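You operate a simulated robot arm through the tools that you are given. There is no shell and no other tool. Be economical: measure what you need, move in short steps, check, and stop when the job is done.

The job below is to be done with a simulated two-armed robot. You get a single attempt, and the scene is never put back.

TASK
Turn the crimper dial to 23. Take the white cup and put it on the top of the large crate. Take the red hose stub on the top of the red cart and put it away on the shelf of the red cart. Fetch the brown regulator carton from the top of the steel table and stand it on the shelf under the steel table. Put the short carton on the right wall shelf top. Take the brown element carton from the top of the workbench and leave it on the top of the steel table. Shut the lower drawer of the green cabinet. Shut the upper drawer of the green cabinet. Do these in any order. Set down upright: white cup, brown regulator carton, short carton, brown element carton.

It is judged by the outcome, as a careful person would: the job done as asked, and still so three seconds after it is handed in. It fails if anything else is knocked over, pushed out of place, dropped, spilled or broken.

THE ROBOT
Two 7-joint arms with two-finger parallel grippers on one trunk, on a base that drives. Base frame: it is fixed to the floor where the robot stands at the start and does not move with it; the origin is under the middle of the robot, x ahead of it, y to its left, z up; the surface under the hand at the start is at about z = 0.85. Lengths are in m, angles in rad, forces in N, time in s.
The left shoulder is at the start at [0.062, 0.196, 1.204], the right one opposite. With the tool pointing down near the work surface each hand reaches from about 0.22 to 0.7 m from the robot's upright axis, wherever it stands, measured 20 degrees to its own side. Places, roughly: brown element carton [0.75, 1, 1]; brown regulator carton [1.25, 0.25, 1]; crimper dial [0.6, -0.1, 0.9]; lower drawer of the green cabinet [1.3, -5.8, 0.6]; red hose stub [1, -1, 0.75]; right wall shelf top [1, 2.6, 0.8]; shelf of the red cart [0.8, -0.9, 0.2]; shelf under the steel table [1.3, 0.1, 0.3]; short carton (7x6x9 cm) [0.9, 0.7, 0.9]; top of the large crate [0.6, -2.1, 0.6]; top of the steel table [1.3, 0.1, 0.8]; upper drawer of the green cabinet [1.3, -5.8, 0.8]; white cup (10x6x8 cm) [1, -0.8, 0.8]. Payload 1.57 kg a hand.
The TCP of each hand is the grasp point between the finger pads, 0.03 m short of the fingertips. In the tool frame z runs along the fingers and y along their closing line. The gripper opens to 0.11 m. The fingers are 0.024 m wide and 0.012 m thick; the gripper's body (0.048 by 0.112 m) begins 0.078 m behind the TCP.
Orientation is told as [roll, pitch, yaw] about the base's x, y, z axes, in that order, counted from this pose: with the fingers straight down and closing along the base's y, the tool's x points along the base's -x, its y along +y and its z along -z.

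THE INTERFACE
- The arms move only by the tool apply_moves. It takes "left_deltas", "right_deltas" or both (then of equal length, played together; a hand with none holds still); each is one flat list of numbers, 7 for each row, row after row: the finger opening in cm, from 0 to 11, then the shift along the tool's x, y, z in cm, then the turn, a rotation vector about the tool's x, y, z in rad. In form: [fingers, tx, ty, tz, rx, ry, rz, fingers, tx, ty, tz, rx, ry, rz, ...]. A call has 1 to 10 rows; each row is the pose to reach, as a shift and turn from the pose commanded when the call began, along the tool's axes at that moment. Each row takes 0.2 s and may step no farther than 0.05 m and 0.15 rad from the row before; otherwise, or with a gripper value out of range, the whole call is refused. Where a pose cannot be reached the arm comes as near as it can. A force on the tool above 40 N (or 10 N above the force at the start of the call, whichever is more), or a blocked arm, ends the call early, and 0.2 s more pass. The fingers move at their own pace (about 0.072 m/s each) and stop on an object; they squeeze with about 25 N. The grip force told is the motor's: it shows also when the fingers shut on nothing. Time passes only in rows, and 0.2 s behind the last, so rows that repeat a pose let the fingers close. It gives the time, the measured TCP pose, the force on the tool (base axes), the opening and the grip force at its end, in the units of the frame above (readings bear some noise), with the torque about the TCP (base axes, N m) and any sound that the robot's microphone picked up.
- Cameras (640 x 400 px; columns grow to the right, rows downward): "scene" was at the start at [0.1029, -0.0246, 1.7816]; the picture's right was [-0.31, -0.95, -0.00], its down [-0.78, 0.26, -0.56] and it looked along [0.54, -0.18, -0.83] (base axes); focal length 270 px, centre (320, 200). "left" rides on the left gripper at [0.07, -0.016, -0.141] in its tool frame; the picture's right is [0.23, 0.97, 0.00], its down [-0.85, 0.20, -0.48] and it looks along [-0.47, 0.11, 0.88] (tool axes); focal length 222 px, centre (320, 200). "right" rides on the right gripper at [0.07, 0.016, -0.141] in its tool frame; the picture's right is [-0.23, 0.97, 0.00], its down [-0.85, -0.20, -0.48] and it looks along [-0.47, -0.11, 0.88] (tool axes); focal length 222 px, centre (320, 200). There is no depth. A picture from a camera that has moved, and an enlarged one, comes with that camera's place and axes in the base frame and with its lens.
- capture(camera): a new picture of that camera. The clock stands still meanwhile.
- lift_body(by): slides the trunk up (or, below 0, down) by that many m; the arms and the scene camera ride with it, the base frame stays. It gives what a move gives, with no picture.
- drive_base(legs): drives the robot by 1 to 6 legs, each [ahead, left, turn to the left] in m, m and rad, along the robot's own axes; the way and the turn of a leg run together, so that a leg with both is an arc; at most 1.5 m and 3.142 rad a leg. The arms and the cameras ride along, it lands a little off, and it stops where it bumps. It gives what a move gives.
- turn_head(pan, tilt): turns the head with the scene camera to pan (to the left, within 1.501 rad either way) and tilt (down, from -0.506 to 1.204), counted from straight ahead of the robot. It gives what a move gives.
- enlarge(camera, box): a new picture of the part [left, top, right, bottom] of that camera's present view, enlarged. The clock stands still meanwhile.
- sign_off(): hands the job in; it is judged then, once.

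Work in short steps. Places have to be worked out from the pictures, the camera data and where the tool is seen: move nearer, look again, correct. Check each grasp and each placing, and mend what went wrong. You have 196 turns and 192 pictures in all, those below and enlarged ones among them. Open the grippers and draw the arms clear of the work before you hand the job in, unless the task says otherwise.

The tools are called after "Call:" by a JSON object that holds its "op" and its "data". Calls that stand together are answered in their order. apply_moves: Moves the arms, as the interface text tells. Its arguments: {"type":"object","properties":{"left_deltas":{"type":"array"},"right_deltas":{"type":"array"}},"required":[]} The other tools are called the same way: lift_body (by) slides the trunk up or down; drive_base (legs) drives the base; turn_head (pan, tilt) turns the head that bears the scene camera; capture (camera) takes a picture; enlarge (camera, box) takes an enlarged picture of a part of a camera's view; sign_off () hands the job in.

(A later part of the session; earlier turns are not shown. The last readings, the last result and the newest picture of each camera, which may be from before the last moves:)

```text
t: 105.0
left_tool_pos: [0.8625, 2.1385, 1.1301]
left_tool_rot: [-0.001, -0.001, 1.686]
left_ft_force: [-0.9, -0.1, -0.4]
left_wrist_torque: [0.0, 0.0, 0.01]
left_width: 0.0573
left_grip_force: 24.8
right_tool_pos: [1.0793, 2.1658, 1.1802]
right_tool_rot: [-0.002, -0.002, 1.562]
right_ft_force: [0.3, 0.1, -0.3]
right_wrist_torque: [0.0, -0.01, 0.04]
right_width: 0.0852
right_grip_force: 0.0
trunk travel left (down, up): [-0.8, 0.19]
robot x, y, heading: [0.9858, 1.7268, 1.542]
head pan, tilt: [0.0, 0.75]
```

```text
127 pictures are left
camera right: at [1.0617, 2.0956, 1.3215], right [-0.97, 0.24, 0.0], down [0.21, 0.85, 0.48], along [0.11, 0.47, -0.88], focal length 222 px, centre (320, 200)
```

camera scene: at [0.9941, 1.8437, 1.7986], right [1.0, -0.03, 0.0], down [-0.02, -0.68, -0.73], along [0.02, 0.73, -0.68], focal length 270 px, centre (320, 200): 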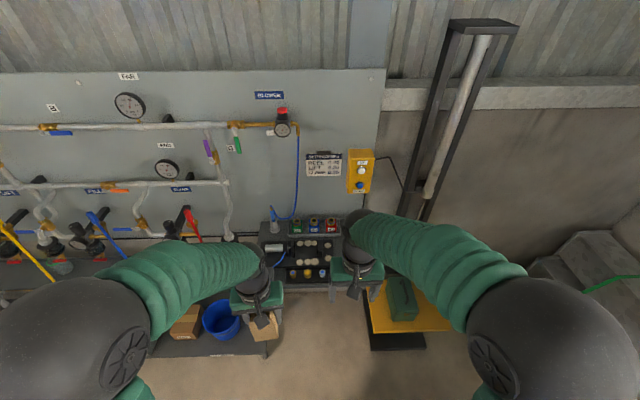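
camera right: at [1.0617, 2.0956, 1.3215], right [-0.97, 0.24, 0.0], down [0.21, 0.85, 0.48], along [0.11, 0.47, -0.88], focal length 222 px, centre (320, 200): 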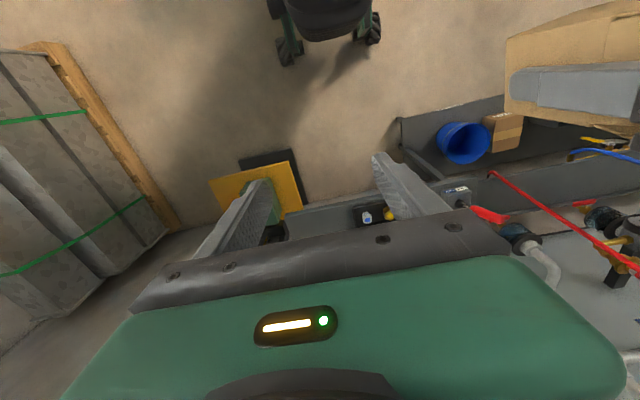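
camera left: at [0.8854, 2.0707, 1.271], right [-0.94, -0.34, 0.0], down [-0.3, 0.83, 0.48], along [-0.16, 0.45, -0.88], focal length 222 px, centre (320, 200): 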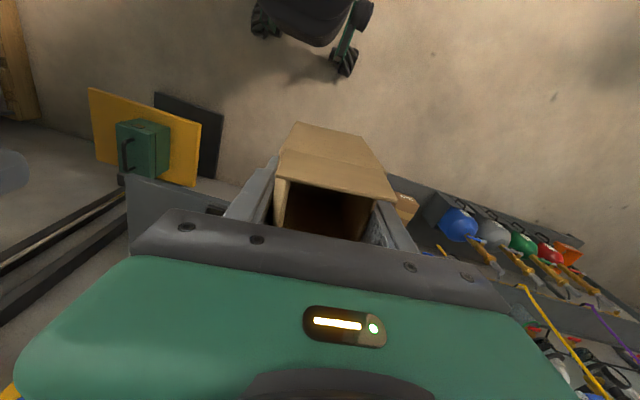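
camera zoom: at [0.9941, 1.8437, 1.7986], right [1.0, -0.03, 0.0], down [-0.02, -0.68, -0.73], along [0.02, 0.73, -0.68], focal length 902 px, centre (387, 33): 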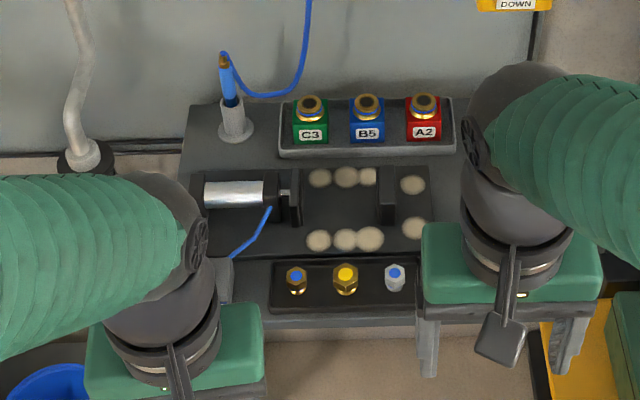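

Move the right hand aside to see the right part of the shelf.

Call:
{"op": "apply_moves", "data": {"right_deltas": [8.5, 3, -3.5, 0, 0, 0, 0, 8.5, 6, -7, 0, 0, 0, 0, 8.5, 9, -10.5, 0, 0, 0, 0, 8.5, 12, -14, 0, 0, 0, 0, 8.5, 15, -18, 0, 0, 0, 0]}}

Call:
{"op": "enlarge", "data": {"camera": "scene", "box": [230, 190, 410, 310]}}

```text
t: 106.2
left_tool_pos: [0.8599, 2.1365, 1.1313]
left_tool_rot: [-0.002, -0.003, 1.689]
left_ft_force: [-0.4, 0.1, -0.5]
left_wrist_torque: [0.05, 0.0, 0.01]
left_width: 0.0572
left_grip_force: 25.1
right_tool_pos: [1.2588, 2.0119, 1.1826]
right_tool_rot: [-0.001, -0.006, 1.564]
right_ft_force: [0.3, -0.4, -0.2]
right_wrist_torque: [0.03, 0.04, -0.04]
right_width: 0.0851
right_grip_force: 0.0
trunk travel left (down, up): [-0.8, 0.19]
robot x, y, heading: [0.9877, 1.7281, 1.537]
head pan, tilt: [0.0, 0.75]
```

```text
3.33 times, centred on (320, 250) of scene
camera zoom: at [0.9934, 1.8395, 1.7989], right [1.0, -0.03, 0.0], down [-0.02, -0.68, -0.73], along [0.02, 0.73, -0.68], focal length 902 px, centre (320, 33)
```

zoom: 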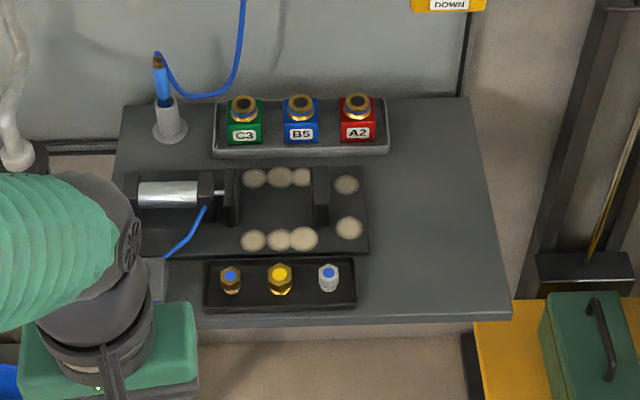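

The right side of the shelf is empty; target ≈(1.155, 2.52). Drive forward 0.18 and right 0.21.

Call:
{"op": "drive_base", "data": {"legs": [[0.18, -0.21, 0]]}}

Call:
{"op": "capture", "data": {"camera": "scene"}}

```text
t: 108.2
left_tool_pos: [1.0704, 2.3094, 1.1289]
left_tool_rot: [-0.009, -0.004, 1.69]
left_ft_force: [-0.1, 0.4, -0.2]
left_wrist_torque: [-0.02, -0.02, 0.04]
left_width: 0.0575
left_grip_force: 25.3
right_tool_pos: [1.4668, 2.1869, 1.1845]
right_tool_rot: [-0.011, -0.006, 1.566]
right_ft_force: [-0.6, 0.2, -0.7]
right_wrist_torque: [-0.02, -0.02, 0.02]
right_width: 0.0849
right_grip_force: 0.1
trunk travel left (down, up): [-0.8, 0.19]
robot x, y, heading: [1.2053, 1.9001, 1.541]
head pan, tilt: [0.0, 0.75]
```

```text
125 pictures are left
camera scene: at [1.1992, 2.0125, 1.7989], right [1.0, -0.03, 0.01], down [-0.01, -0.68, -0.73], along [0.02, 0.73, -0.68], focal length 270 px, centre (320, 200)
```

scene: 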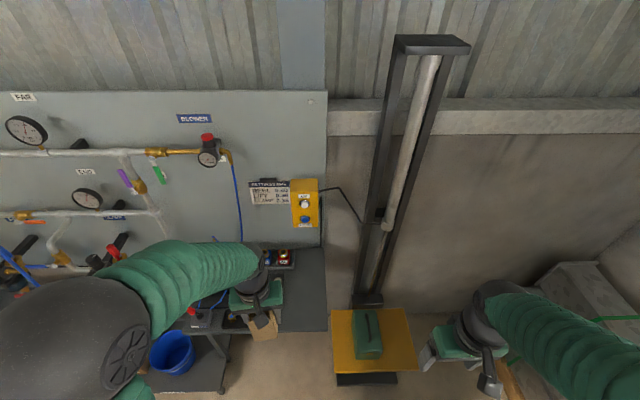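

Move the left hand over (1.16, 2.51) at z≈0.93.

Call:
{"op": "apply_moves", "data": {"left_deltas": [4, -3.8, -2.3, 1, 0, 0, 0, 4, -7.6, -4.6, 2, 0, 0, 0.03, 4, -11.4, -6.9, 4, 0, 0, 0.06, 4, -15.2, -9.2, 6.5, 0, 0, 0.1, 4, -18.8, -11.3, 9, 0, 0, 0.12, 4, -18.8, -11.3, 13, 0, 0, 0.12, 4, -18.8, -11.3, 17, 0, 0, 0.12, 4, -18.8, -11.3, 20, 0, 0, 0.12]}}

Call:
{"op": "capture", "data": {"camera": "left"}}

Call:
{"op": "enlarge", "data": {"camera": "scene", "box": [180, 220, 360, 350]}}

```text
refused: row 4 steps farther than a row can; nothing moved
```

```text
124 pictures are left
camera left: at [1.0924, 2.2417, 1.2707], right [-0.94, -0.34, -0.01], down [-0.3, 0.82, 0.48], along [-0.16, 0.45, -0.88], focal length 222 px, centre (320, 200)
```

left: 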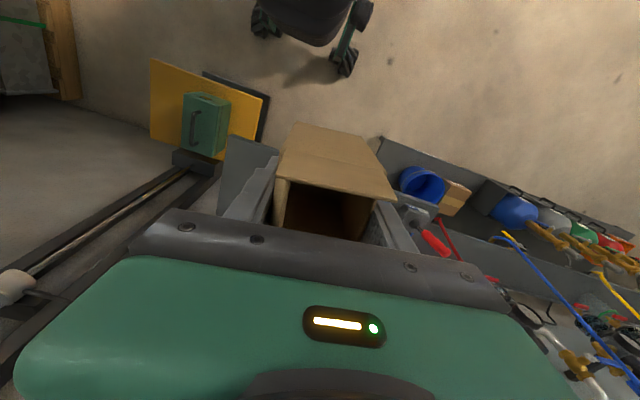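

```text
3.08 times, centred on (270, 285) of scene
camera zoom: at [1.1992, 2.0125, 1.7989], right [1.0, -0.03, 0.01], down [-0.01, -0.68, -0.73], along [0.02, 0.73, -0.68], focal length 832 px, centre (474, -62)
```

zoom: 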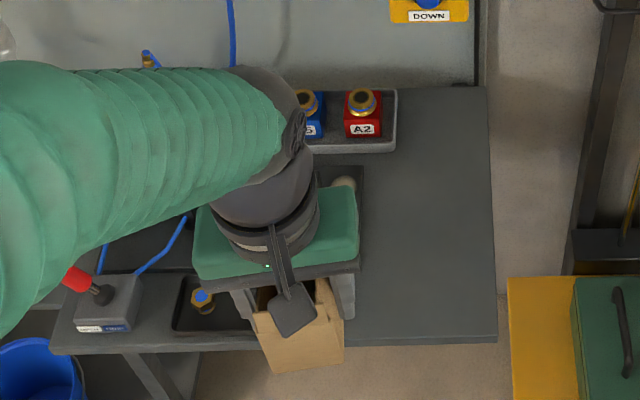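

Call:
{"op": "apply_moves", "data": {"left_deltas": [4, -3.7, -2.2, 1, 0, 0, 0, 4, -7.4, -4.4, 2, 0, 0, 0.03, 4, -11, -6.6, 3.5, 0, 0, 0.06, 4, -14.6, -8.8, 5, 0, 0, 0.1, 4, -18, -11, 7, 0, 0, 0.12, 4, -18.8, -11.3, 11.5, 0, 0, 0.12, 4, -18.8, -11.3, 16, 0, 0, 0.12, 4, -18.8, -11.3, 20, 0, 0, 0.12]}}

Call:
{"op": "capture", "data": {"camera": "left"}}

Call:
{"op": "enlarge", "data": {"camera": "scene", "box": [200, 210, 380, 340]}}

```text
t: 110.0
left_tool_pos: [1.1651, 2.5133, 0.9282]
left_tool_rot: [-0.005, -0.001, 1.569]
left_ft_force: [-0.2, 0.3, 0.3]
left_wrist_torque: [0.04, -0.01, -0.02]
left_width: 0.0573
left_grip_force: 25.5
right_tool_pos: [1.4716, 2.1893, 1.1819]
right_tool_rot: [-0.005, -0.003, 1.567]
right_ft_force: [-0.1, 0.4, -0.6]
right_wrist_torque: [-0.02, -0.05, -0.02]
right_width: 0.0851
right_grip_force: 0.1
trunk travel left (down, up): [-0.8, 0.19]
robot x, y, heading: [1.2049, 1.902, 1.544]
head pan, tilt: [0.0, 0.75]
```

```text
122 pictures are left
camera left: at [1.1794, 2.4429, 1.07], right [-0.97, -0.23, -0.01], down [-0.2, 0.85, 0.48], along [-0.1, 0.47, -0.88], focal length 222 px, centre (320, 200)
```

left: 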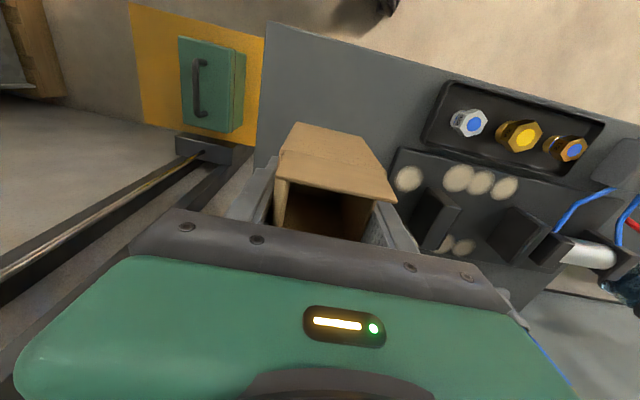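

```text
3.08 times, centred on (290, 275) of scene
camera zoom: at [1.207, 2.0193, 1.7985], right [1.0, -0.03, 0.0], down [-0.02, -0.68, -0.73], along [0.02, 0.73, -0.68], focal length 832 px, centre (412, -31)
```

zoom: 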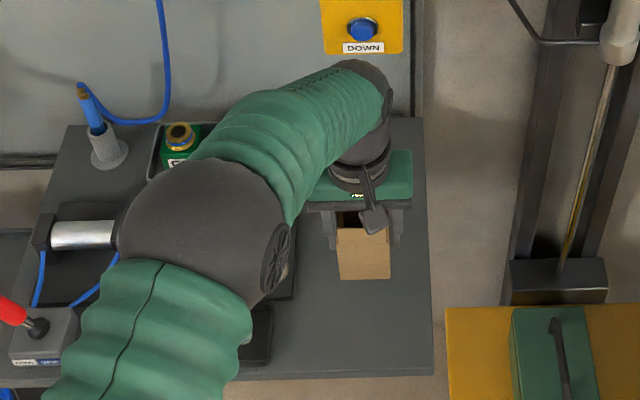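

Positioned clear of the device. Lower stepwise.

Call:
{"op": "apply_moves", "data": {"left_deltas": [4, 0, 0, 2, 0, 0, 0, 4, 0, 0, 4, 0, 0, 0]}}

Call:
{"op": "apply_moves", "data": {"left_deltas": [4, 0, 0, 0.8, 0, 0, 0, 4, 0, 0, 1.6, 0, 0, 0]}}

Call:
{"op": "apply_moves", "data": {"left_deltas": [4, 0, 0, 0.5, 0, 0, 0, 4, 0, 0, 1, 0, 0, 0]}}

Call:
{"op": "capture", "data": {"camera": "left"}}

```text
t: 110.6
left_tool_pos: [1.1687, 2.5133, 0.8894]
left_tool_rot: [-0.002, -0.002, 1.569]
left_ft_force: [0.8, 0.2, -0.1]
left_wrist_torque: [0.0, 0.02, -0.01]
left_width: 0.0571
left_grip_force: 25.1
right_tool_pos: [1.4762, 2.1898, 1.1832]
right_tool_rot: [-0.001, -0.002, 1.566]
right_ft_force: [-0.1, -0.3, -0.6]
right_wrist_torque: [-0.03, 0.0, 0.01]
right_width: 0.0849
right_grip_force: 0.0
trunk travel left (down, up): [-0.8, 0.19]
robot x, y, heading: [1.2087, 1.8986, 1.543]
head pan, tilt: [0.0, 0.75]
```

```text
t: 111.2
left_tool_pos: [1.1659, 2.5129, 0.8714]
left_tool_rot: [-0.001, -0.002, 1.569]
left_ft_force: [0.6, 0.1, -0.5]
left_wrist_torque: [-0.02, 0.01, -0.02]
left_width: 0.0573
left_grip_force: 24.7
right_tool_pos: [1.4748, 2.1884, 1.1824]
right_tool_rot: [-0.002, -0.002, 1.566]
right_ft_force: [-0.1, 1.0, 0.3]
right_wrist_torque: [-0.04, -0.04, 0.01]
right_width: 0.0849
right_grip_force: 0.0
trunk travel left (down, up): [-0.8, 0.19]
robot x, y, heading: [1.2052, 1.8997, 1.544]
head pan, tilt: [0.0, 0.75]
```

```text
t: 111.8
left_tool_pos: [1.1676, 2.512, 0.8631]
left_tool_rot: [-0.002, -0.002, 1.569]
left_ft_force: [-0.7, 0.1, -0.8]
left_wrist_torque: [-0.01, 0.01, 0.02]
left_width: 0.0572
left_grip_force: 24.8
right_tool_pos: [1.4753, 2.188, 1.1823]
right_tool_rot: [-0.002, -0.001, 1.566]
right_ft_force: [0.2, 0.7, 0.5]
right_wrist_torque: [0.01, -0.02, -0.02]
right_width: 0.0851
right_grip_force: 0.0
trunk travel left (down, up): [-0.8, 0.19]
robot x, y, heading: [1.2055, 1.9021, 1.542]
head pan, tilt: [0.0, 0.75]
```

```text
120 pictures are left
camera left: at [1.1833, 2.4422, 1.0048], right [-0.97, -0.23, 0.0], down [-0.2, 0.85, 0.48], along [-0.11, 0.47, -0.88], focal length 222 px, centre (320, 200)
```

left: 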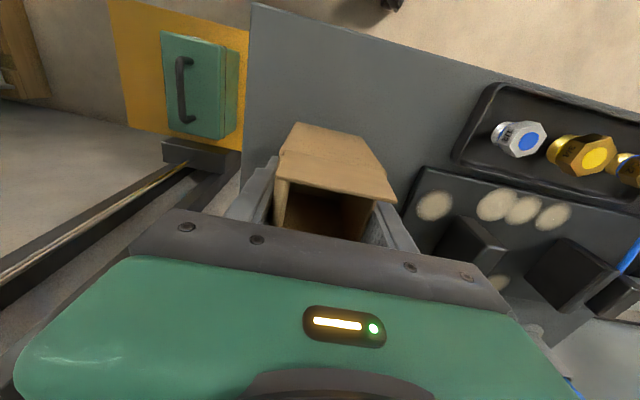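

Call:
{"op": "apply_moves", "data": {"left_deltas": [4, 0, 0, 0.5, 0, 0, 0, 4, 0, 0, 1, 0, 0, 0]}}

Call:
{"op": "apply_moves", "data": {"left_deltas": [4, 0, 0, 0.5, 0, 0, 0, 4, 0, 0, 1, 0, 0, 0]}}

```text
t: 112.4
left_tool_pos: [1.1662, 2.5121, 0.8531]
left_tool_rot: [-0.002, -0.001, 1.568]
left_ft_force: [0.6, -0.6, -0.7]
left_wrist_torque: [0.03, 0.0, 0.03]
left_width: 0.0573
left_grip_force: 25.3
right_tool_pos: [1.475, 2.1878, 1.1814]
right_tool_rot: [-0.005, -0.004, 1.566]
right_ft_force: [-0.5, -0.3, -0.3]
right_wrist_torque: [0.01, 0.03, -0.03]
right_width: 0.0851
right_grip_force: 0.1
trunk travel left (down, up): [-0.8, 0.19]
robot x, y, heading: [1.2021, 1.9006, 1.54]
head pan, tilt: [0.0, 0.75]
```

```text
t: 113.0
left_tool_pos: [1.1674, 2.5117, 0.8495]
left_tool_rot: [-0.004, -0.012, 1.569]
left_ft_force: [-1.7, 1.8, 25.8]
left_wrist_torque: [-0.17, 0.22, -0.01]
left_width: 0.0574
left_grip_force: 24.8
right_tool_pos: [1.476, 2.1839, 1.183]
right_tool_rot: [-0.002, -0.004, 1.565]
right_ft_force: [-0.1, 0.3, -0.5]
right_wrist_torque: [-0.02, -0.01, -0.02]
right_width: 0.0849
right_grip_force: 0.0
trunk travel left (down, up): [-0.8, 0.19]
robot x, y, heading: [1.207, 1.9049, 1.539]
head pan, tilt: [0.0, 0.75]
```

Contact. Ease up and open, then lift away straight.

Call:
{"op": "apply_moves", "data": {"left_deltas": [4, 0, 0, -0.5, 0, 0, 0, 5.5, 0, 0, -0.5, 0, 0, 0, 7.5, 0, 0, -0.5, 0, 0, 0, 9.5, 0, 0, -0.5, 0, 0, 0, 9.5, 0, 0, -0.5, 0, 0, 0]}}

Call:
{"op": "capture", "data": {"camera": "left"}}

```text
t: 114.2
left_tool_pos: [1.1674, 2.5118, 0.8503]
left_tool_rot: [-0.001, -0.002, 1.57]
left_ft_force: [-0.2, -0.1, -0.2]
left_wrist_torque: [0.02, -0.02, 0.0]
left_width: 0.0952
left_grip_force: 0.2
right_tool_pos: [1.4758, 2.1876, 1.1825]
right_tool_rot: [-0.002, -0.003, 1.565]
right_ft_force: [0.0, -0.5, 0.2]
right_wrist_torque: [0.03, 0.02, 0.02]
right_width: 0.0851
right_grip_force: 0.0
trunk travel left (down, up): [-0.8, 0.19]
robot x, y, heading: [1.2064, 1.9023, 1.543]
head pan, tilt: [0.0, 0.75]
```

```text
119 pictures are left
camera left: at [1.1832, 2.4417, 0.9912], right [-0.97, -0.23, 0.0], down [-0.2, 0.85, 0.48], along [-0.11, 0.47, -0.88], focal length 222 px, centre (320, 200)
```

left: 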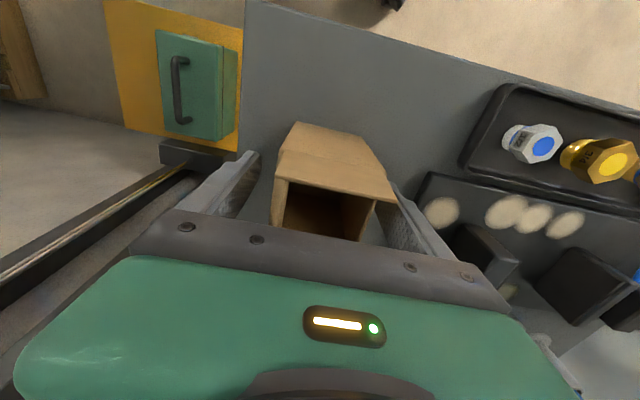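

Released and standing. Lift straight up, then draw back.

Call:
{"op": "apply_moves", "data": {"left_deltas": [9.5, 0, 0, -4, 0, 0, 0, 9.5, 0, 0, -8.5, 0, 0, 0, 9.5, 0, 0, -13, 0, 0, 0, 9.5, 0, 0, -17.5, 0, 0, 0, 9.5, 0, 0, -22, 0, 0, 0, 9.5, 4, 1, -24, 0, 0, 0, 9.5, 8, 2, -26, 0, 0, 0, 9.5, 12, 3, -28, 0, 0, 0, 9.5, 16, 4, -30, 0, 0, 0, 9.5, 20, 5, -30, 0, 0, 0], "right_deltas": [8, 0, 0, -1, 0, 0, 0, 8, 0, 0, -2, 0, 0, 0, 8, 1, 1, -3, 0, 0, 0, 8, 2, 2, -4, 0, 0, 0, 8, 3, 4, -5, 0, 0, 0, 8, 4, 6, -5, 0, 0, 0, 8, 5, 8, -5, 0, 0, 0, 8, 5, 9, -5, 0, 0, 0, 8, 5, 10, -5, 0, 0, 0, 8, 5, 11, -5, 0, 0, 0]}}

Call:
{"op": "enlarge", "data": {"camera": "scene", "box": [200, 210, 380, 340]}}

```text
t: 116.4
left_tool_pos: [1.1161, 2.309, 1.1497]
left_tool_rot: [-0.004, -0.005, 1.569]
left_ft_force: [0.7, 0.8, 0.0]
left_wrist_torque: [0.02, 0.02, -0.01]
left_width: 0.0951
left_grip_force: 0.1
right_tool_pos: [1.3688, 2.1546, 1.2014]
right_tool_rot: [-0.004, -0.002, 1.567]
right_ft_force: [-0.5, -0.6, -1.4]
right_wrist_torque: [0.06, 0.0, 0.01]
right_width: 0.08
right_grip_force: 0.1
right hand out of reach, approached as far as the arm can: row 5, 6, 7, 8, 9, 10
trunk travel left (down, up): [-0.8, 0.19]
robot x, y, heading: [1.1998, 1.9038, 1.542]
head pan, tilt: [0.0, 0.75]
```

```text
3.08 times, centred on (290, 275) of scene
camera zoom: at [1.2105, 2.0122, 1.7989], right [1.0, -0.03, 0.0], down [-0.02, -0.68, -0.73], along [0.02, 0.73, -0.68], focal length 832 px, centre (412, -31)
```

zoom: 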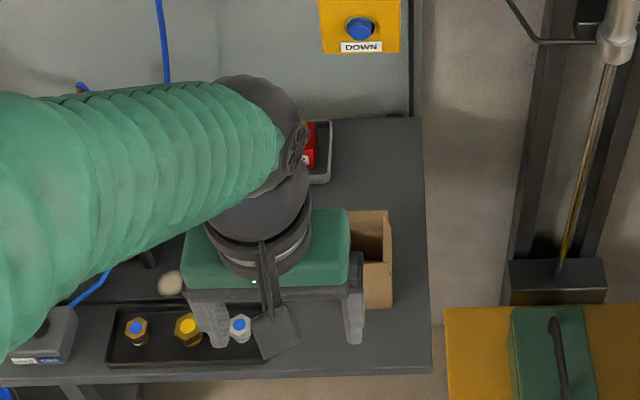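

Short carton is standing on the shelf. Now drive around to behind the steel table.

Call:
{"op": "drive_base", "data": {"legs": [[-0.55, 0, 0], [0, -0.93, 0], [0, 0, 1.6]]}}

Call:
{"op": "turn_head", "data": {"pan": 0.6, "tilt": 0.75}}

Call:
{"op": "capture", "data": {"camera": "scene"}}

```text
t: 128.1
left_tool_pos: [1.743, 1.2095, 1.1497]
left_tool_rot: [-0.004, -0.002, -3.083]
left_ft_force: [0.1, 0.4, 0.9]
left_wrist_torque: [0.01, -0.01, -0.01]
left_width: 0.0947
left_grip_force: 0.1
right_tool_pos: [1.8818, 1.4712, 1.2007]
right_tool_rot: [-0.002, -0.001, -3.088]
right_ft_force: [-0.1, 0.9, 1.0]
right_wrist_torque: [-0.02, -0.05, -0.05]
right_width: 0.0801
right_grip_force: 0.0
trunk travel left (down, up): [-0.8, 0.19]
robot x, y, heading: [2.1434, 1.3224, -3.108]
head pan, tilt: [0.0, 0.75]
```

```text
t: 129.1
left_tool_pos: [1.7412, 1.2193, 1.1493]
left_tool_rot: [0.005, -0.002, -3.084]
left_ft_force: [0.3, -0.4, -0.3]
left_wrist_torque: [-0.01, 0.03, -0.01]
left_width: 0.0949
left_grip_force: 0.1
right_tool_pos: [1.8805, 1.4805, 1.1994]
right_tool_rot: [0.003, -0.001, -3.089]
right_ft_force: [-0.3, 0.1, -0.1]
right_wrist_torque: [0.01, 0.02, -0.02]
right_width: 0.0801
right_grip_force: 0.1
trunk travel left (down, up): [-0.8, 0.19]
robot x, y, heading: [2.146, 1.3251, -3.105]
head pan, tilt: [0.6, 0.75]
```

```text
117 pictures are left
camera scene: at [2.0474, 1.2794, 1.7988], right [-0.59, 0.81, 0.0], down [0.55, 0.4, -0.73], along [-0.59, -0.43, -0.68], focal length 270 px, centre (320, 200)
```

scene: 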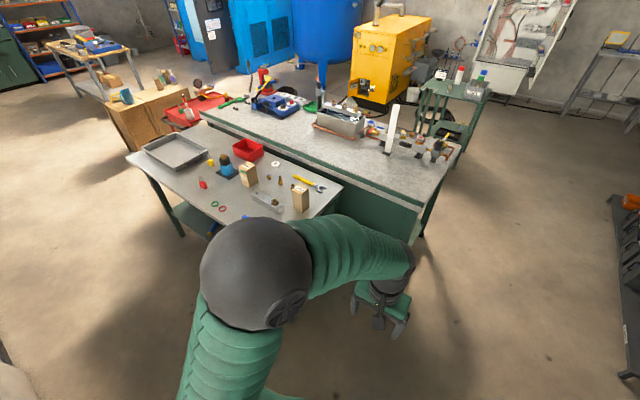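

Clear. Slide left along the back of the table to y≈0.28 and look.

Call:
{"op": "drive_base", "data": {"legs": [[0, 1.0, 0], [0.08, 0, 0]]}}

Call:
{"op": "turn_head", "data": {"pan": 0.0, "tilt": 0.9}}

Call:
{"op": "capture", "data": {"camera": "scene"}}

```text
t: 134.9
left_tool_pos: [1.6968, 0.2242, 1.1532]
left_tool_rot: [-0.002, -0.011, -3.1]
left_ft_force: [1.0, 0.1, 0.0]
left_wrist_torque: [0.01, 0.06, 0.0]
left_width: 0.0948
left_grip_force: 0.0
right_tool_pos: [1.8405, 0.4836, 1.2034]
right_tool_rot: [-0.003, -0.01, -3.103]
right_ft_force: [1.1, -0.3, 0.3]
right_wrist_torque: [0.01, 0.11, 0.01]
right_width: 0.0799
right_grip_force: 0.1
trunk travel left (down, up): [-0.8, 0.19]
robot x, y, heading: [2.0906, 0.3256, -3.122]
head pan, tilt: [0.6, 0.75]
```

```text
t: 135.9
left_tool_pos: [1.6825, 0.2249, 1.1473]
left_tool_rot: [-0.001, 0.002, -3.099]
left_ft_force: [0.2, -1.0, -0.4]
left_wrist_torque: [0.0, -0.01, 0.0]
left_width: 0.0952
left_grip_force: 0.0
right_tool_pos: [1.8259, 0.4847, 1.1979]
right_tool_rot: [0.0, 0.005, -3.103]
right_ft_force: [-0.1, 0.1, -1.0]
right_wrist_torque: [-0.03, 0.0, -0.04]
right_width: 0.0801
right_grip_force: 0.0
trunk travel left (down, up): [-0.8, 0.19]
robot x, y, heading: [2.093, 0.3291, -3.127]
head pan, tilt: [0.0, 0.901]
```

```text
116 pictures are left
camera scene: at [1.9806, 0.3264, 1.7865], right [-0.02, 1.0, 0.0], down [0.79, 0.01, -0.62], along [-0.62, -0.01, -0.79], focal length 270 px, centre (320, 200)
```

scene: 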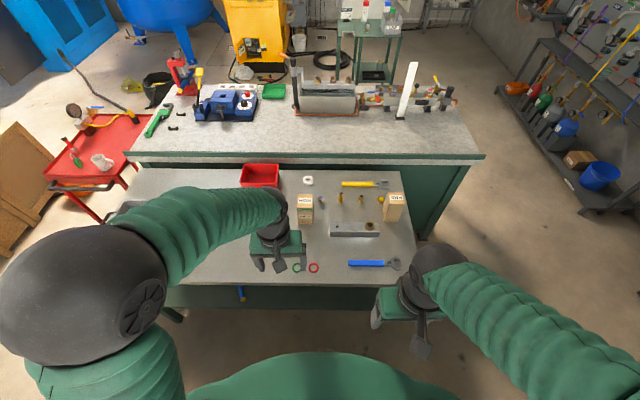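

Before grasping I want to see the under-table shelf: back off 0.2 m and lower the trunk 0.6 to look beneath.

Call:
{"op": "drive_base", "data": {"legs": [[-0.2, 0, 0]]}}

Call:
{"op": "lift_body", "data": {"by": -0.6}}

Call:
{"op": "turn_head", "data": {"pan": 0.0, "tilt": 0.6}}

Call:
{"op": "capture", "data": {"camera": "scene"}}

```text
t: 137.5
left_tool_pos: [1.8814, 0.2271, 1.1458]
left_tool_rot: [-0.002, 0.001, -3.095]
left_ft_force: [0.8, -0.8, -0.3]
left_wrist_torque: [0.04, 0.01, -0.03]
left_width: 0.0952
left_grip_force: 0.0
right_tool_pos: [2.0243, 0.4857, 1.1995]
right_tool_rot: [0.0, 0.006, -3.099]
right_ft_force: [-0.2, -0.4, 1.1]
right_wrist_torque: [-0.03, -0.02, 0.0]
right_width: 0.0801
right_grip_force: 0.0
trunk travel left (down, up): [-0.8, 0.19]
robot x, y, heading: [2.2895, 0.3318, -3.122]
head pan, tilt: [0.0, 0.901]
```

```text
refused: -0.6 is not a number from -0.4 to 0.4
```

```text
t: 138.3
left_tool_pos: [1.8877, 0.2273, 1.1487]
left_tool_rot: [-0.002, -0.002, -3.096]
left_ft_force: [0.2, 0.4, 0.5]
left_wrist_torque: [0.01, 0.02, -0.02]
left_width: 0.0951
left_grip_force: 0.0
right_tool_pos: [2.0295, 0.4862, 1.1993]
right_tool_rot: [-0.002, 0.0, -3.1]
right_ft_force: [-0.4, -0.7, 0.4]
right_wrist_torque: [-0.04, 0.01, -0.04]
right_width: 0.0799
right_grip_force: 0.1
trunk travel left (down, up): [-0.8, 0.19]
robot x, y, heading: [2.2897, 0.3303, -3.126]
head pan, tilt: [0.0, 0.6]
```

```text
115 pictures are left
camera scene: at [2.1721, 0.3283, 1.8114], right [-0.02, 1.0, 0.0], down [0.57, 0.01, -0.82], along [-0.82, -0.02, -0.57], focal length 270 px, centre (320, 200)
```

scene: 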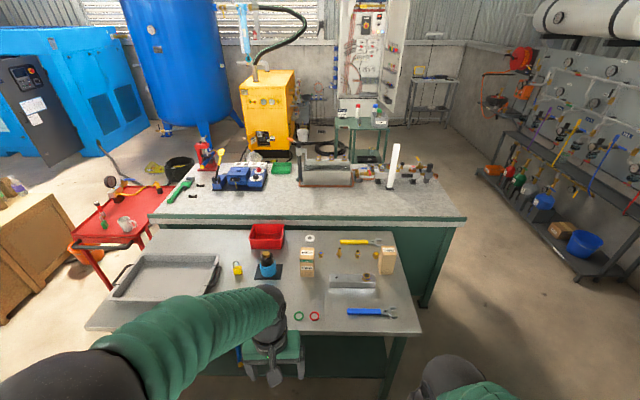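

Call:
{"op": "lift_body", "data": {"by": -0.4}}

Call:
{"op": "lift_body", "data": {"by": -0.15}}

Call:
{"op": "capture", "data": {"camera": "scene"}}

```text
t: 142.1
left_tool_pos: [1.8877, 0.2273, 0.75]
left_tool_rot: [0.0, -0.002, -3.096]
left_ft_force: [-0.8, 0.5, 0.2]
left_wrist_torque: [-0.02, 0.0, -0.02]
left_width: 0.0952
left_grip_force: 0.1
right_tool_pos: [2.0297, 0.4879, 0.8003]
right_tool_rot: [0.001, -0.002, -3.1]
right_ft_force: [-0.1, -0.4, -0.3]
right_wrist_torque: [0.02, 0.01, 0.02]
right_width: 0.0797
right_grip_force: 0.1
trunk travel left (down, up): [-0.4, 0.59]
robot x, y, heading: [2.2891, 0.3325, -3.124]
head pan, tilt: [0.0, 0.6]
```

```text
t: 143.9
left_tool_pos: [1.8876, 0.2273, 0.5979]
left_tool_rot: [0.0, -0.003, -3.094]
left_ft_force: [0.3, 0.2, 0.7]
left_wrist_torque: [-0.02, 0.06, -0.02]
left_width: 0.0951
left_grip_force: 0.1
right_tool_pos: [2.0316, 0.4871, 0.6513]
right_tool_rot: [0.0, 0.0, -3.101]
right_ft_force: [0.5, 0.5, 0.7]
right_wrist_torque: [0.01, -0.02, 0.02]
right_width: 0.0799
right_grip_force: 0.0
trunk travel left (down, up): [-0.25, 0.74]
robot x, y, heading: [2.2881, 0.3315, -3.124]
head pan, tilt: [0.0, 0.6]
```

```text
114 pictures are left
camera scene: at [2.1735, 0.3286, 1.2616], right [-0.02, 1.0, 0.0], down [0.57, 0.01, -0.82], along [-0.82, -0.02, -0.57], focal length 270 px, centre (320, 200)
```

scene: 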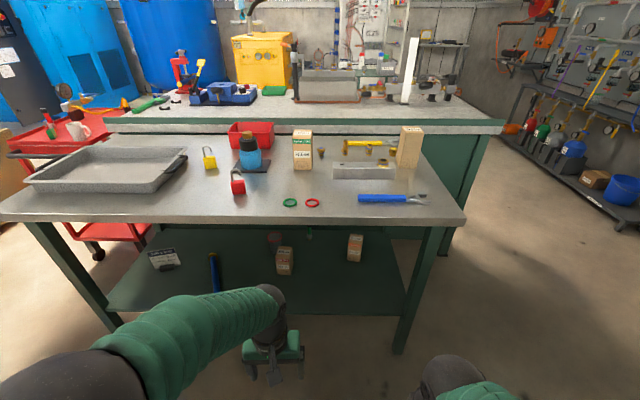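

Very clear: the shelf (z≈0.29) has free space at around (1.47, 0.33). I'll grip the regulator carton with the hand pitched forward ~45° so the same grip can go under the table. Raise the trunk and return close to the table.

Call:
{"op": "lift_body", "data": {"by": 0.4}}

Call:
{"op": "lift_body", "data": {"by": 0.1}}

Call:
{"op": "drive_base", "data": {"legs": [[0.3, 0, 0]]}}

Call:
{"op": "turn_head", "data": {"pan": 0.0, "tilt": 0.85}}

Call:
{"op": "apply_moves", "data": {"left_deltas": [10, 0, 0, 0, 0, -0.14, 0, 10, 0, 0, 0, 0, -0.28, 0, 10, 0, 0, 0, 0, -0.42, 0, 10, 0, 0, 0, 0, -0.56, 0, 10, 0, 0, 0, 0, -0.7, 0, 10, 0, 0, 0, 0, -0.8, 0]}}

Call:
{"op": "capture", "data": {"camera": "left"}}

Call:
{"op": "capture", "data": {"camera": "scene"}}

```text
t: 147.7
left_tool_pos: [1.8883, 0.2276, 0.999]
left_tool_rot: [-0.002, -0.001, -3.096]
left_ft_force: [-0.3, 0.1, 0.0]
left_wrist_torque: [0.02, 0.03, -0.01]
left_width: 0.095
left_grip_force: 0.1
right_tool_pos: [2.0297, 0.487, 1.0501]
right_tool_rot: [0.003, 0.004, -3.099]
right_ft_force: [0.5, 0.0, 0.1]
right_wrist_torque: [0.03, 0.0, -0.02]
right_width: 0.0801
right_grip_force: 0.0
trunk travel left (down, up): [-0.65, 0.34]
robot x, y, heading: [2.2923, 0.3282, -3.125]
head pan, tilt: [0.0, 0.6]
```

```text
t: 149.0
left_tool_pos: [1.8882, 0.227, 1.0979]
left_tool_rot: [0.0, -0.002, -3.095]
left_ft_force: [0.0, -1.7, -0.5]
left_wrist_torque: [-0.02, -0.01, 0.01]
left_width: 0.095
left_grip_force: 0.1
right_tool_pos: [2.0286, 0.4861, 1.1499]
right_tool_rot: [0.001, 0.001, -3.101]
right_ft_force: [0.0, 0.7, 0.1]
right_wrist_torque: [-0.02, -0.04, 0.02]
right_width: 0.0799
right_grip_force: 0.0
trunk travel left (down, up): [-0.75, 0.24]
robot x, y, heading: [2.29, 0.3297, -3.117]
head pan, tilt: [0.0, 0.6]
```

```text
t: 151.1
left_tool_pos: [1.5897, 0.2206, 1.1001]
left_tool_rot: [0.0, -0.003, -3.096]
left_ft_force: [0.3, 0.0, 0.5]
left_wrist_torque: [-0.03, 0.05, -0.01]
left_width: 0.095
left_grip_force: 0.0
right_tool_pos: [1.7323, 0.4814, 1.151]
right_tool_rot: [-0.001, 0.0, -3.097]
right_ft_force: [0.8, 0.1, -0.4]
right_wrist_torque: [0.0, 0.03, 0.03]
right_width: 0.0802
right_grip_force: 0.0
trunk travel left (down, up): [-0.75, 0.24]
robot x, y, heading: [1.9914, 0.3269, -3.122]
head pan, tilt: [0.0, 0.6]
```

```text
t: 151.8
left_tool_pos: [1.5881, 0.2199, 1.0979]
left_tool_rot: [0.0, -0.001, -3.095]
left_ft_force: [0.2, -0.4, 1.7]
left_wrist_torque: [0.04, 0.0, 0.01]
left_width: 0.0951
left_grip_force: 0.1
right_tool_pos: [1.7289, 0.4803, 1.1497]
right_tool_rot: [0.001, 0.002, -3.098]
right_ft_force: [-0.7, -1.0, -0.4]
right_wrist_torque: [0.01, 0.01, -0.02]
right_width: 0.0802
right_grip_force: 0.0
trunk travel left (down, up): [-0.75, 0.24]
robot x, y, heading: [1.992, 0.3297, -3.122]
head pan, tilt: [0.0, 0.85]
```

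```text
t: 153.2
left_tool_pos: [1.5491, 0.246, 1.1023]
left_tool_rot: [0.003, -0.799, -3.098]
left_ft_force: [-1.1, 0.6, -1.1]
left_wrist_torque: [-0.01, -0.02, 0.01]
left_width: 0.1
left_grip_force: 0.1
left hand out of reach, approached as far as the arm can: row 5, 6
right_tool_pos: [1.7278, 0.4819, 1.1506]
right_tool_rot: [0.0, 0.002, -3.099]
right_ft_force: [-0.3, 0.0, -0.9]
right_wrist_torque: [-0.02, 0.02, 0.02]
right_width: 0.08
right_grip_force: 0.1
trunk travel left (down, up): [-0.75, 0.24]
robot x, y, heading: [1.9948, 0.3256, -3.118]
head pan, tilt: [0.0, 0.85]
```

```text
113 pictures are left
camera left: at [1.6977, 0.2695, 1.1509], right [0.2, -0.97, -0.16], down [-0.24, -0.21, 0.95], along [-0.95, -0.15, -0.28], focal length 222 px, centre (320, 200)
```

left: 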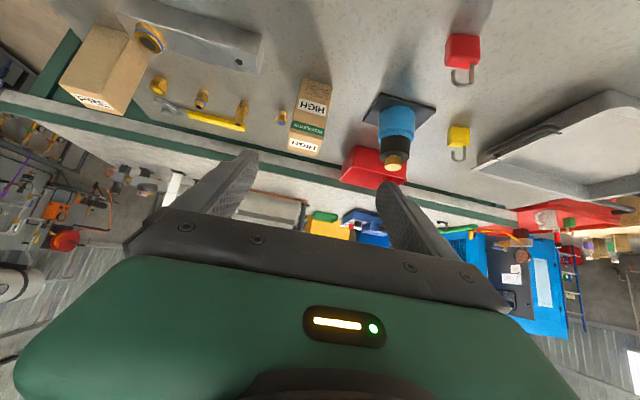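

```text
112 pictures are left
camera scene: at [1.882, 0.3246, 1.7406], right [-0.02, 1.0, 0.0], down [0.75, 0.01, -0.66], along [-0.66, -0.02, -0.75], focal length 270 px, centre (320, 200)
```

scene: 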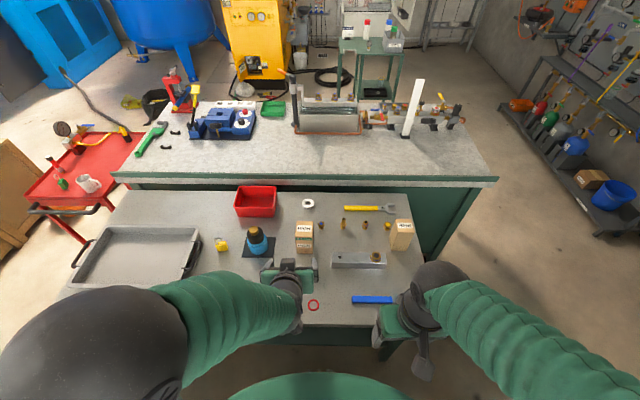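

The carton (top z≈0.96, front face x≈1.34, y≈0.253) is almost exactly along the pitched hand's axis. Advance 14 cm along it with small correction and re-check.

Call:
{"op": "apply_moves", "data": {"left_deltas": [10, -0.5, -0.5, 4, 0, 0, 0, 10, -1, -1, 8, 0, 0, 0, 10, -2, -1.6, 12, 0, 0, 0]}}

Call:
{"op": "capture", "data": {"camera": "left"}}

Call:
{"op": "enlarge", "data": {"camera": "scene", "box": [220, 190, 400, 310]}}

```text
t: 154.1
left_tool_pos: [1.4487, 0.2545, 1.0317]
left_tool_rot: [0.0, -0.801, -3.096]
left_ft_force: [-0.7, -0.6, 0.3]
left_wrist_torque: [-0.01, -0.06, 0.02]
left_width: 0.0998
left_grip_force: 0.0
right_tool_pos: [1.7287, 0.4796, 1.1492]
right_tool_rot: [-0.001, 0.002, -3.098]
right_ft_force: [0.5, -0.7, 0.8]
right_wrist_torque: [-0.02, -0.03, 0.01]
right_width: 0.08
right_grip_force: 0.0
trunk travel left (down, up): [-0.75, 0.24]
robot x, y, heading: [1.991, 0.3295, -3.122]
head pan, tilt: [0.0, 0.85]
```

```text
111 pictures are left
camera left: at [1.5975, 0.2787, 1.081], right [0.2, -0.97, -0.16], down [-0.24, -0.21, 0.95], along [-0.95, -0.15, -0.28], focal length 222 px, centre (320, 200)
```

left: 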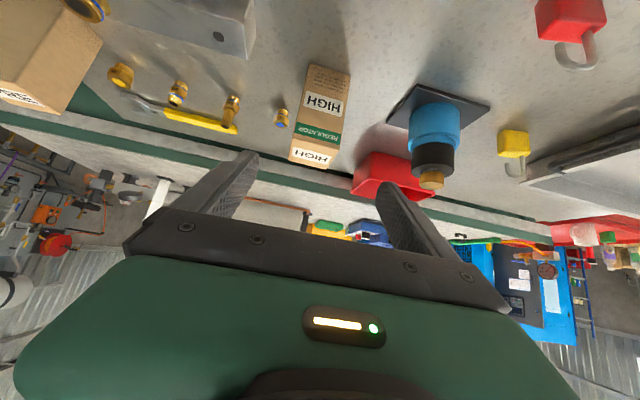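

```text
3.33 times, centred on (310, 250) of scene
camera zoom: at [1.8812, 0.3223, 1.7405], right [-0.02, 1.0, 0.0], down [0.75, 0.02, -0.66], along [-0.66, -0.01, -0.75], focal length 902 px, centre (353, 33)
```

zoom: 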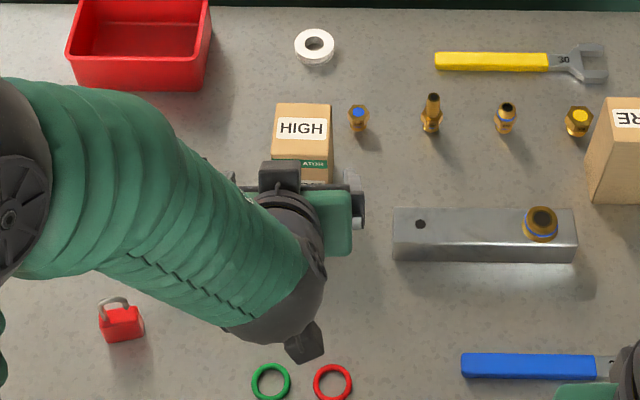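

Carton is x 1.287–1.351, y≈0.26, top z≈0.945. Advance to TCP (1.325, 0.26, 0.895) with 8.5 cm opening.

Call:
{"op": "apply_moves", "data": {"left_deltas": [8.5, 0.4, -0.5, 4.5, 0, 0, 0, 8.5, 0.8, -1, 9, 0, 0, 0, 8.5, 1.2, -1.1, 13, 0, 0, 0]}}

Call:
{"op": "capture", "data": {"camera": "left"}}

Call:
{"op": "enlarge", "data": {"camera": "scene", "box": [220, 190, 400, 310]}}

```text
t: 154.8
left_tool_pos: [1.3631, 0.2627, 0.9336]
left_tool_rot: [0.001, -0.802, -3.092]
left_ft_force: [-0.2, -1.0, 0.1]
left_wrist_torque: [0.02, 0.04, 0.0]
left_width: 0.085
left_grip_force: 0.0
right_tool_pos: [1.7309, 0.4793, 1.1498]
right_tool_rot: [0.0, 0.003, -3.098]
right_ft_force: [0.1, 0.7, 0.0]
right_wrist_torque: [0.02, -0.02, 0.0]
right_width: 0.0801
right_grip_force: 0.0
trunk travel left (down, up): [-0.75, 0.24]
robot x, y, heading: [1.9935, 0.3252, -3.118]
head pan, tilt: [0.0, 0.85]
```

```text
109 pictures are left
camera left: at [1.512, 0.2858, 0.9816], right [0.2, -0.97, -0.16], down [-0.24, -0.21, 0.95], along [-0.95, -0.15, -0.28], focal length 222 px, centre (320, 200)
```

left: 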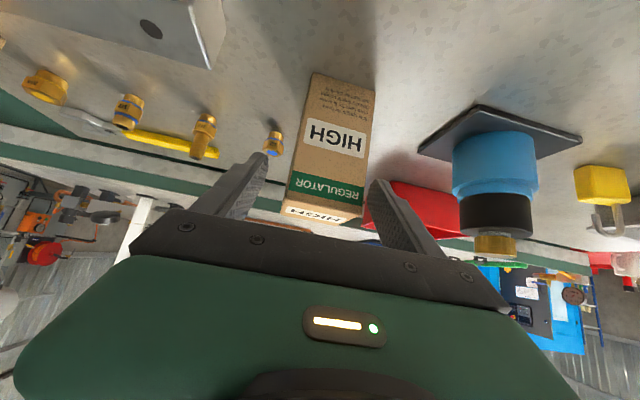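

```text
3.33 times, centred on (310, 250) of scene
camera zoom: at [1.8824, 0.3215, 1.7407], right [-0.02, 1.0, 0.0], down [0.75, 0.02, -0.66], along [-0.66, -0.01, -0.75], focal length 902 px, centre (353, 33)
```

zoom: 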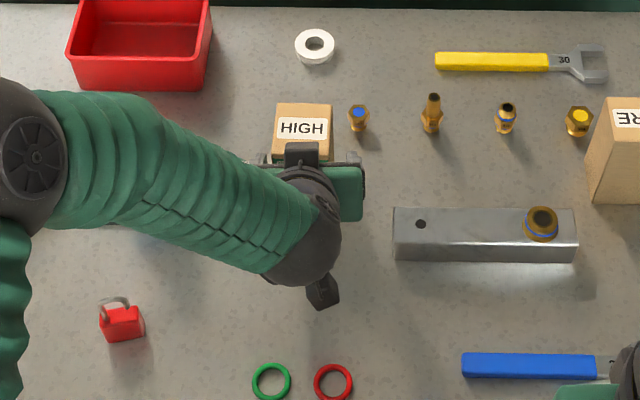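

Good alignment. Advance the last 5.3 cm and close.

Call:
{"op": "apply_moves", "data": {"left_deltas": [8.5, 0, 0.4, 3, 0, 0, 0, 8.5, 0, 0.4, 5.3, 0, 0, 0, 6, 0, 0.4, 5.3, 0, 0, 0, 4, 0, 0.4, 5.3, 0, 0, 0, 4, 0, 0.4, 5.3, 0, 0, 0]}}

Call:
{"op": "capture", "data": {"camera": "left"}}

```text
t: 156.1
left_tool_pos: [1.3258, 0.2561, 0.8961]
left_tool_rot: [0.0, -0.8, -3.096]
left_ft_force: [-0.4, -0.2, 0.2]
left_wrist_torque: [-0.03, 0.07, -0.03]
left_width: 0.062
left_grip_force: 24.7
right_tool_pos: [1.7297, 0.4815, 1.1501]
right_tool_rot: [0.0, 0.003, -3.097]
right_ft_force: [-0.5, 0.1, 0.0]
right_wrist_torque: [-0.02, 0.0, 0.03]
right_width: 0.0799
right_grip_force: 0.0
trunk travel left (down, up): [-0.75, 0.24]
robot x, y, heading: [1.9924, 0.3264, -3.124]
head pan, tilt: [0.0, 0.85]
```

```text
107 pictures are left
camera left: at [1.4744, 0.2797, 0.9441], right [0.2, -0.97, -0.16], down [-0.24, -0.21, 0.95], along [-0.95, -0.15, -0.28], focal length 222 px, centre (320, 200)
```

left: 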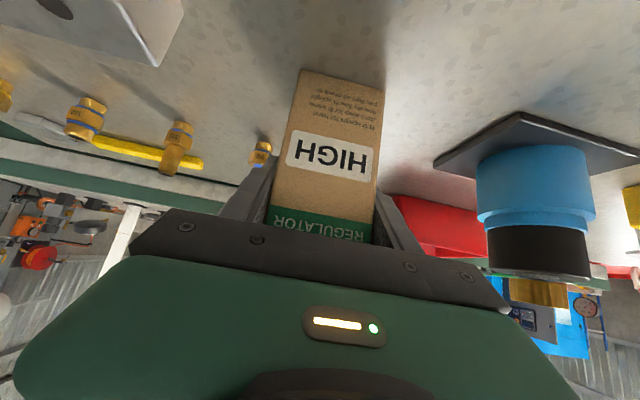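

Gripped (6.2 cm). Lift vertically 15 cm, then retract a little.

Call:
{"op": "apply_moves", "data": {"left_deltas": [4, -2.9, 0, -2.8, 0, 0, 0, 4, -5.8, 0, -5.6, 0, 0, 0, 4, -8.6, 0, -8.4, 0, 0, 0, 4, -10.8, 0, -10.5, 0, 0, 0, 4, -8.5, 0, -13.5, 0, 0, 0, 4, -6, 0, -16.5, 0, 0, 0, 4, -4, 0, -18.5, 0, 0, 0]}}

Call:
{"op": "capture", "data": {"camera": "scene"}}

Call:
{"op": "capture", "data": {"camera": "left"}}

```text
t: 157.7
left_tool_pos: [1.4323, 0.2619, 1.0561]
left_tool_rot: [0.0, -0.803, -3.094]
left_ft_force: [0.8, 0.4, -4.3]
left_wrist_torque: [0.02, -0.03, -0.03]
left_width: 0.0619
left_grip_force: 24.8
right_tool_pos: [1.7297, 0.4789, 1.1488]
right_tool_rot: [-0.002, 0.002, -3.097]
right_ft_force: [0.0, 0.6, 0.9]
right_wrist_torque: [0.0, 0.01, 0.01]
right_width: 0.0801
right_grip_force: 0.1
trunk travel left (down, up): [-0.75, 0.24]
robot x, y, heading: [1.9909, 0.3272, -3.119]
head pan, tilt: [0.0, 0.85]
```

```text
106 pictures are left
camera scene: at [1.8831, 0.3224, 1.7406], right [-0.02, 1.0, 0.0], down [0.75, 0.02, -0.66], along [-0.66, -0.01, -0.75], focal length 270 px, centre (320, 200)
```

scene: 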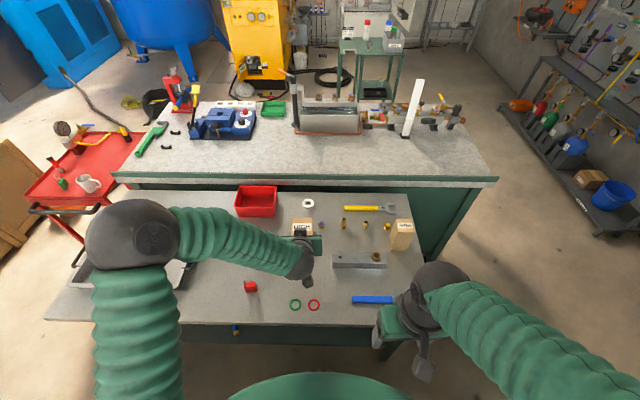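

```text
105 pictures are left
camera left: at [1.5811, 0.2856, 1.1049], right [0.2, -0.97, -0.16], down [-0.24, -0.21, 0.95], along [-0.95, -0.15, -0.28], focal length 222 px, centre (320, 200)
```

left: 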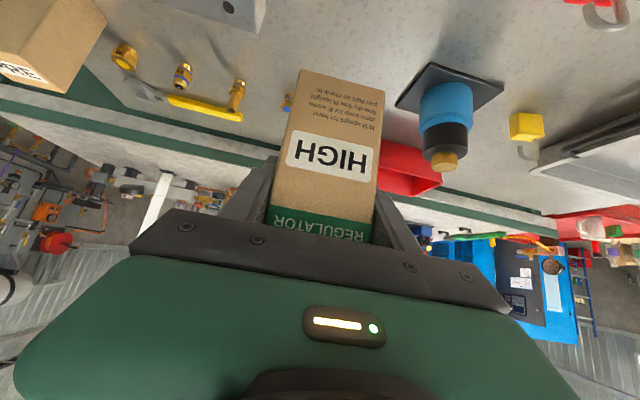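

Secure. Back off 0.33 m so everything clears the table edge, then lower the trunk.

Call:
{"op": "drive_base", "data": {"legs": [[-0.33, 0, 0]]}}

Call:
{"op": "lift_body", "data": {"by": -0.4}}

Call:
{"op": "lift_body", "data": {"by": -0.2}}

Call:
{"op": "turn_head", "data": {"pan": 0.0, "tilt": 0.75}}

Call:
{"op": "capture", "data": {"camera": "scene"}}

Call:
{"op": "capture", "data": {"camera": "left"}}

```text
t: 159.8
left_tool_pos: [1.7575, 0.2712, 1.0537]
left_tool_rot: [0.0, -0.798, -3.103]
left_ft_force: [0.6, -0.3, -4.3]
left_wrist_torque: [0.06, -0.03, 0.01]
left_width: 0.0619
left_grip_force: 25.2
right_tool_pos: [2.056, 0.4884, 1.1506]
right_tool_rot: [0.001, 0.004, -3.106]
right_ft_force: [0.1, -0.7, -0.1]
right_wrist_torque: [0.0, 0.0, 0.04]
right_width: 0.0797
right_grip_force: 0.0
trunk travel left (down, up): [-0.75, 0.24]
robot x, y, heading: [2.3191, 0.3314, -3.129]
head pan, tilt: [0.0, 0.85]
```

```text
t: 163.7
left_tool_pos: [1.7614, 0.2732, 0.6565]
left_tool_rot: [-0.001, -0.802, -3.104]
left_ft_force: [-0.1, -0.2, -3.5]
left_wrist_torque: [0.01, 0.03, -0.03]
left_width: 0.062
left_grip_force: 25.0
right_tool_pos: [2.06, 0.4877, 0.7492]
right_tool_rot: [-0.001, 0.0, -3.107]
right_ft_force: [-0.2, -0.5, 0.2]
right_wrist_torque: [-0.01, -0.01, 0.02]
right_width: 0.0799
right_grip_force: 0.0
trunk travel left (down, up): [-0.35, 0.64]
robot x, y, heading: [2.3231, 0.3302, -3.13]
head pan, tilt: [0.0, 0.85]
```

```text
t: 165.8
left_tool_pos: [1.7608, 0.2725, 0.4573]
left_tool_rot: [0.0, -0.8, -3.101]
left_ft_force: [-0.9, -0.3, -4.6]
left_wrist_torque: [0.02, -0.04, 0.0]
left_width: 0.0621
left_grip_force: 24.8
right_tool_pos: [2.0603, 0.4881, 0.55]
right_tool_rot: [-0.002, -0.001, -3.106]
right_ft_force: [-0.4, -0.2, -0.1]
right_wrist_torque: [-0.01, -0.01, 0.02]
right_width: 0.0799
right_grip_force: 0.1
trunk travel left (down, up): [-0.15, 0.84]
robot x, y, heading: [2.3193, 0.3298, -3.129]
head pan, tilt: [0.0, 0.85]
```

```text
t: 166.5
left_tool_pos: [1.7617, 0.2716, 0.4558]
left_tool_rot: [0.0, -0.8, -3.104]
left_ft_force: [0.3, 0.4, -4.6]
left_wrist_torque: [0.0, 0.0, 0.01]
left_width: 0.0618
left_grip_force: 24.4
right_tool_pos: [2.06, 0.4878, 0.5504]
right_tool_rot: [-0.003, 0.0, -3.107]
right_ft_force: [-0.1, 0.5, 0.0]
right_wrist_torque: [0.01, 0.02, 0.02]
right_width: 0.08
right_grip_force: 0.1
trunk travel left (down, up): [-0.15, 0.84]
robot x, y, heading: [2.3187, 0.3333, -3.126]
head pan, tilt: [0.0, 0.75]
```

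```text
104 pictures are left
camera scene: at [2.2067, 0.3288, 1.1485], right [-0.01, 1.0, 0.0], down [0.68, 0.01, -0.73], along [-0.73, -0.01, -0.68], focal length 270 px, centre (320, 200)
```

scene: 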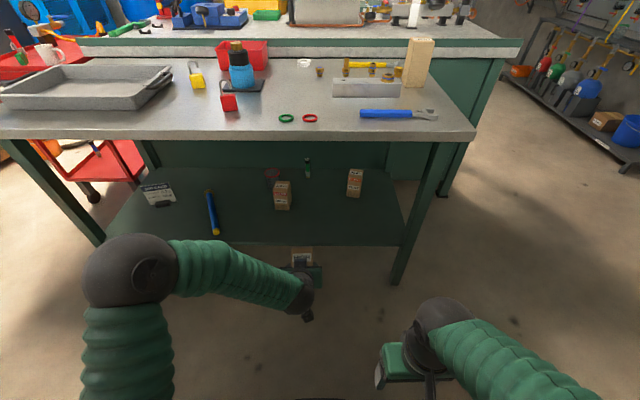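

```text
103 pictures are left
camera left: at [1.9099, 0.2946, 0.5049], right [0.2, -0.97, -0.16], down [-0.24, -0.21, 0.95], along [-0.95, -0.15, -0.28], focal length 222 px, centre (320, 200)
```

left: 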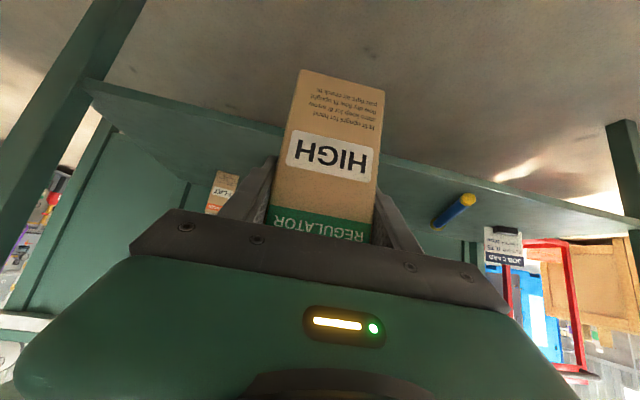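

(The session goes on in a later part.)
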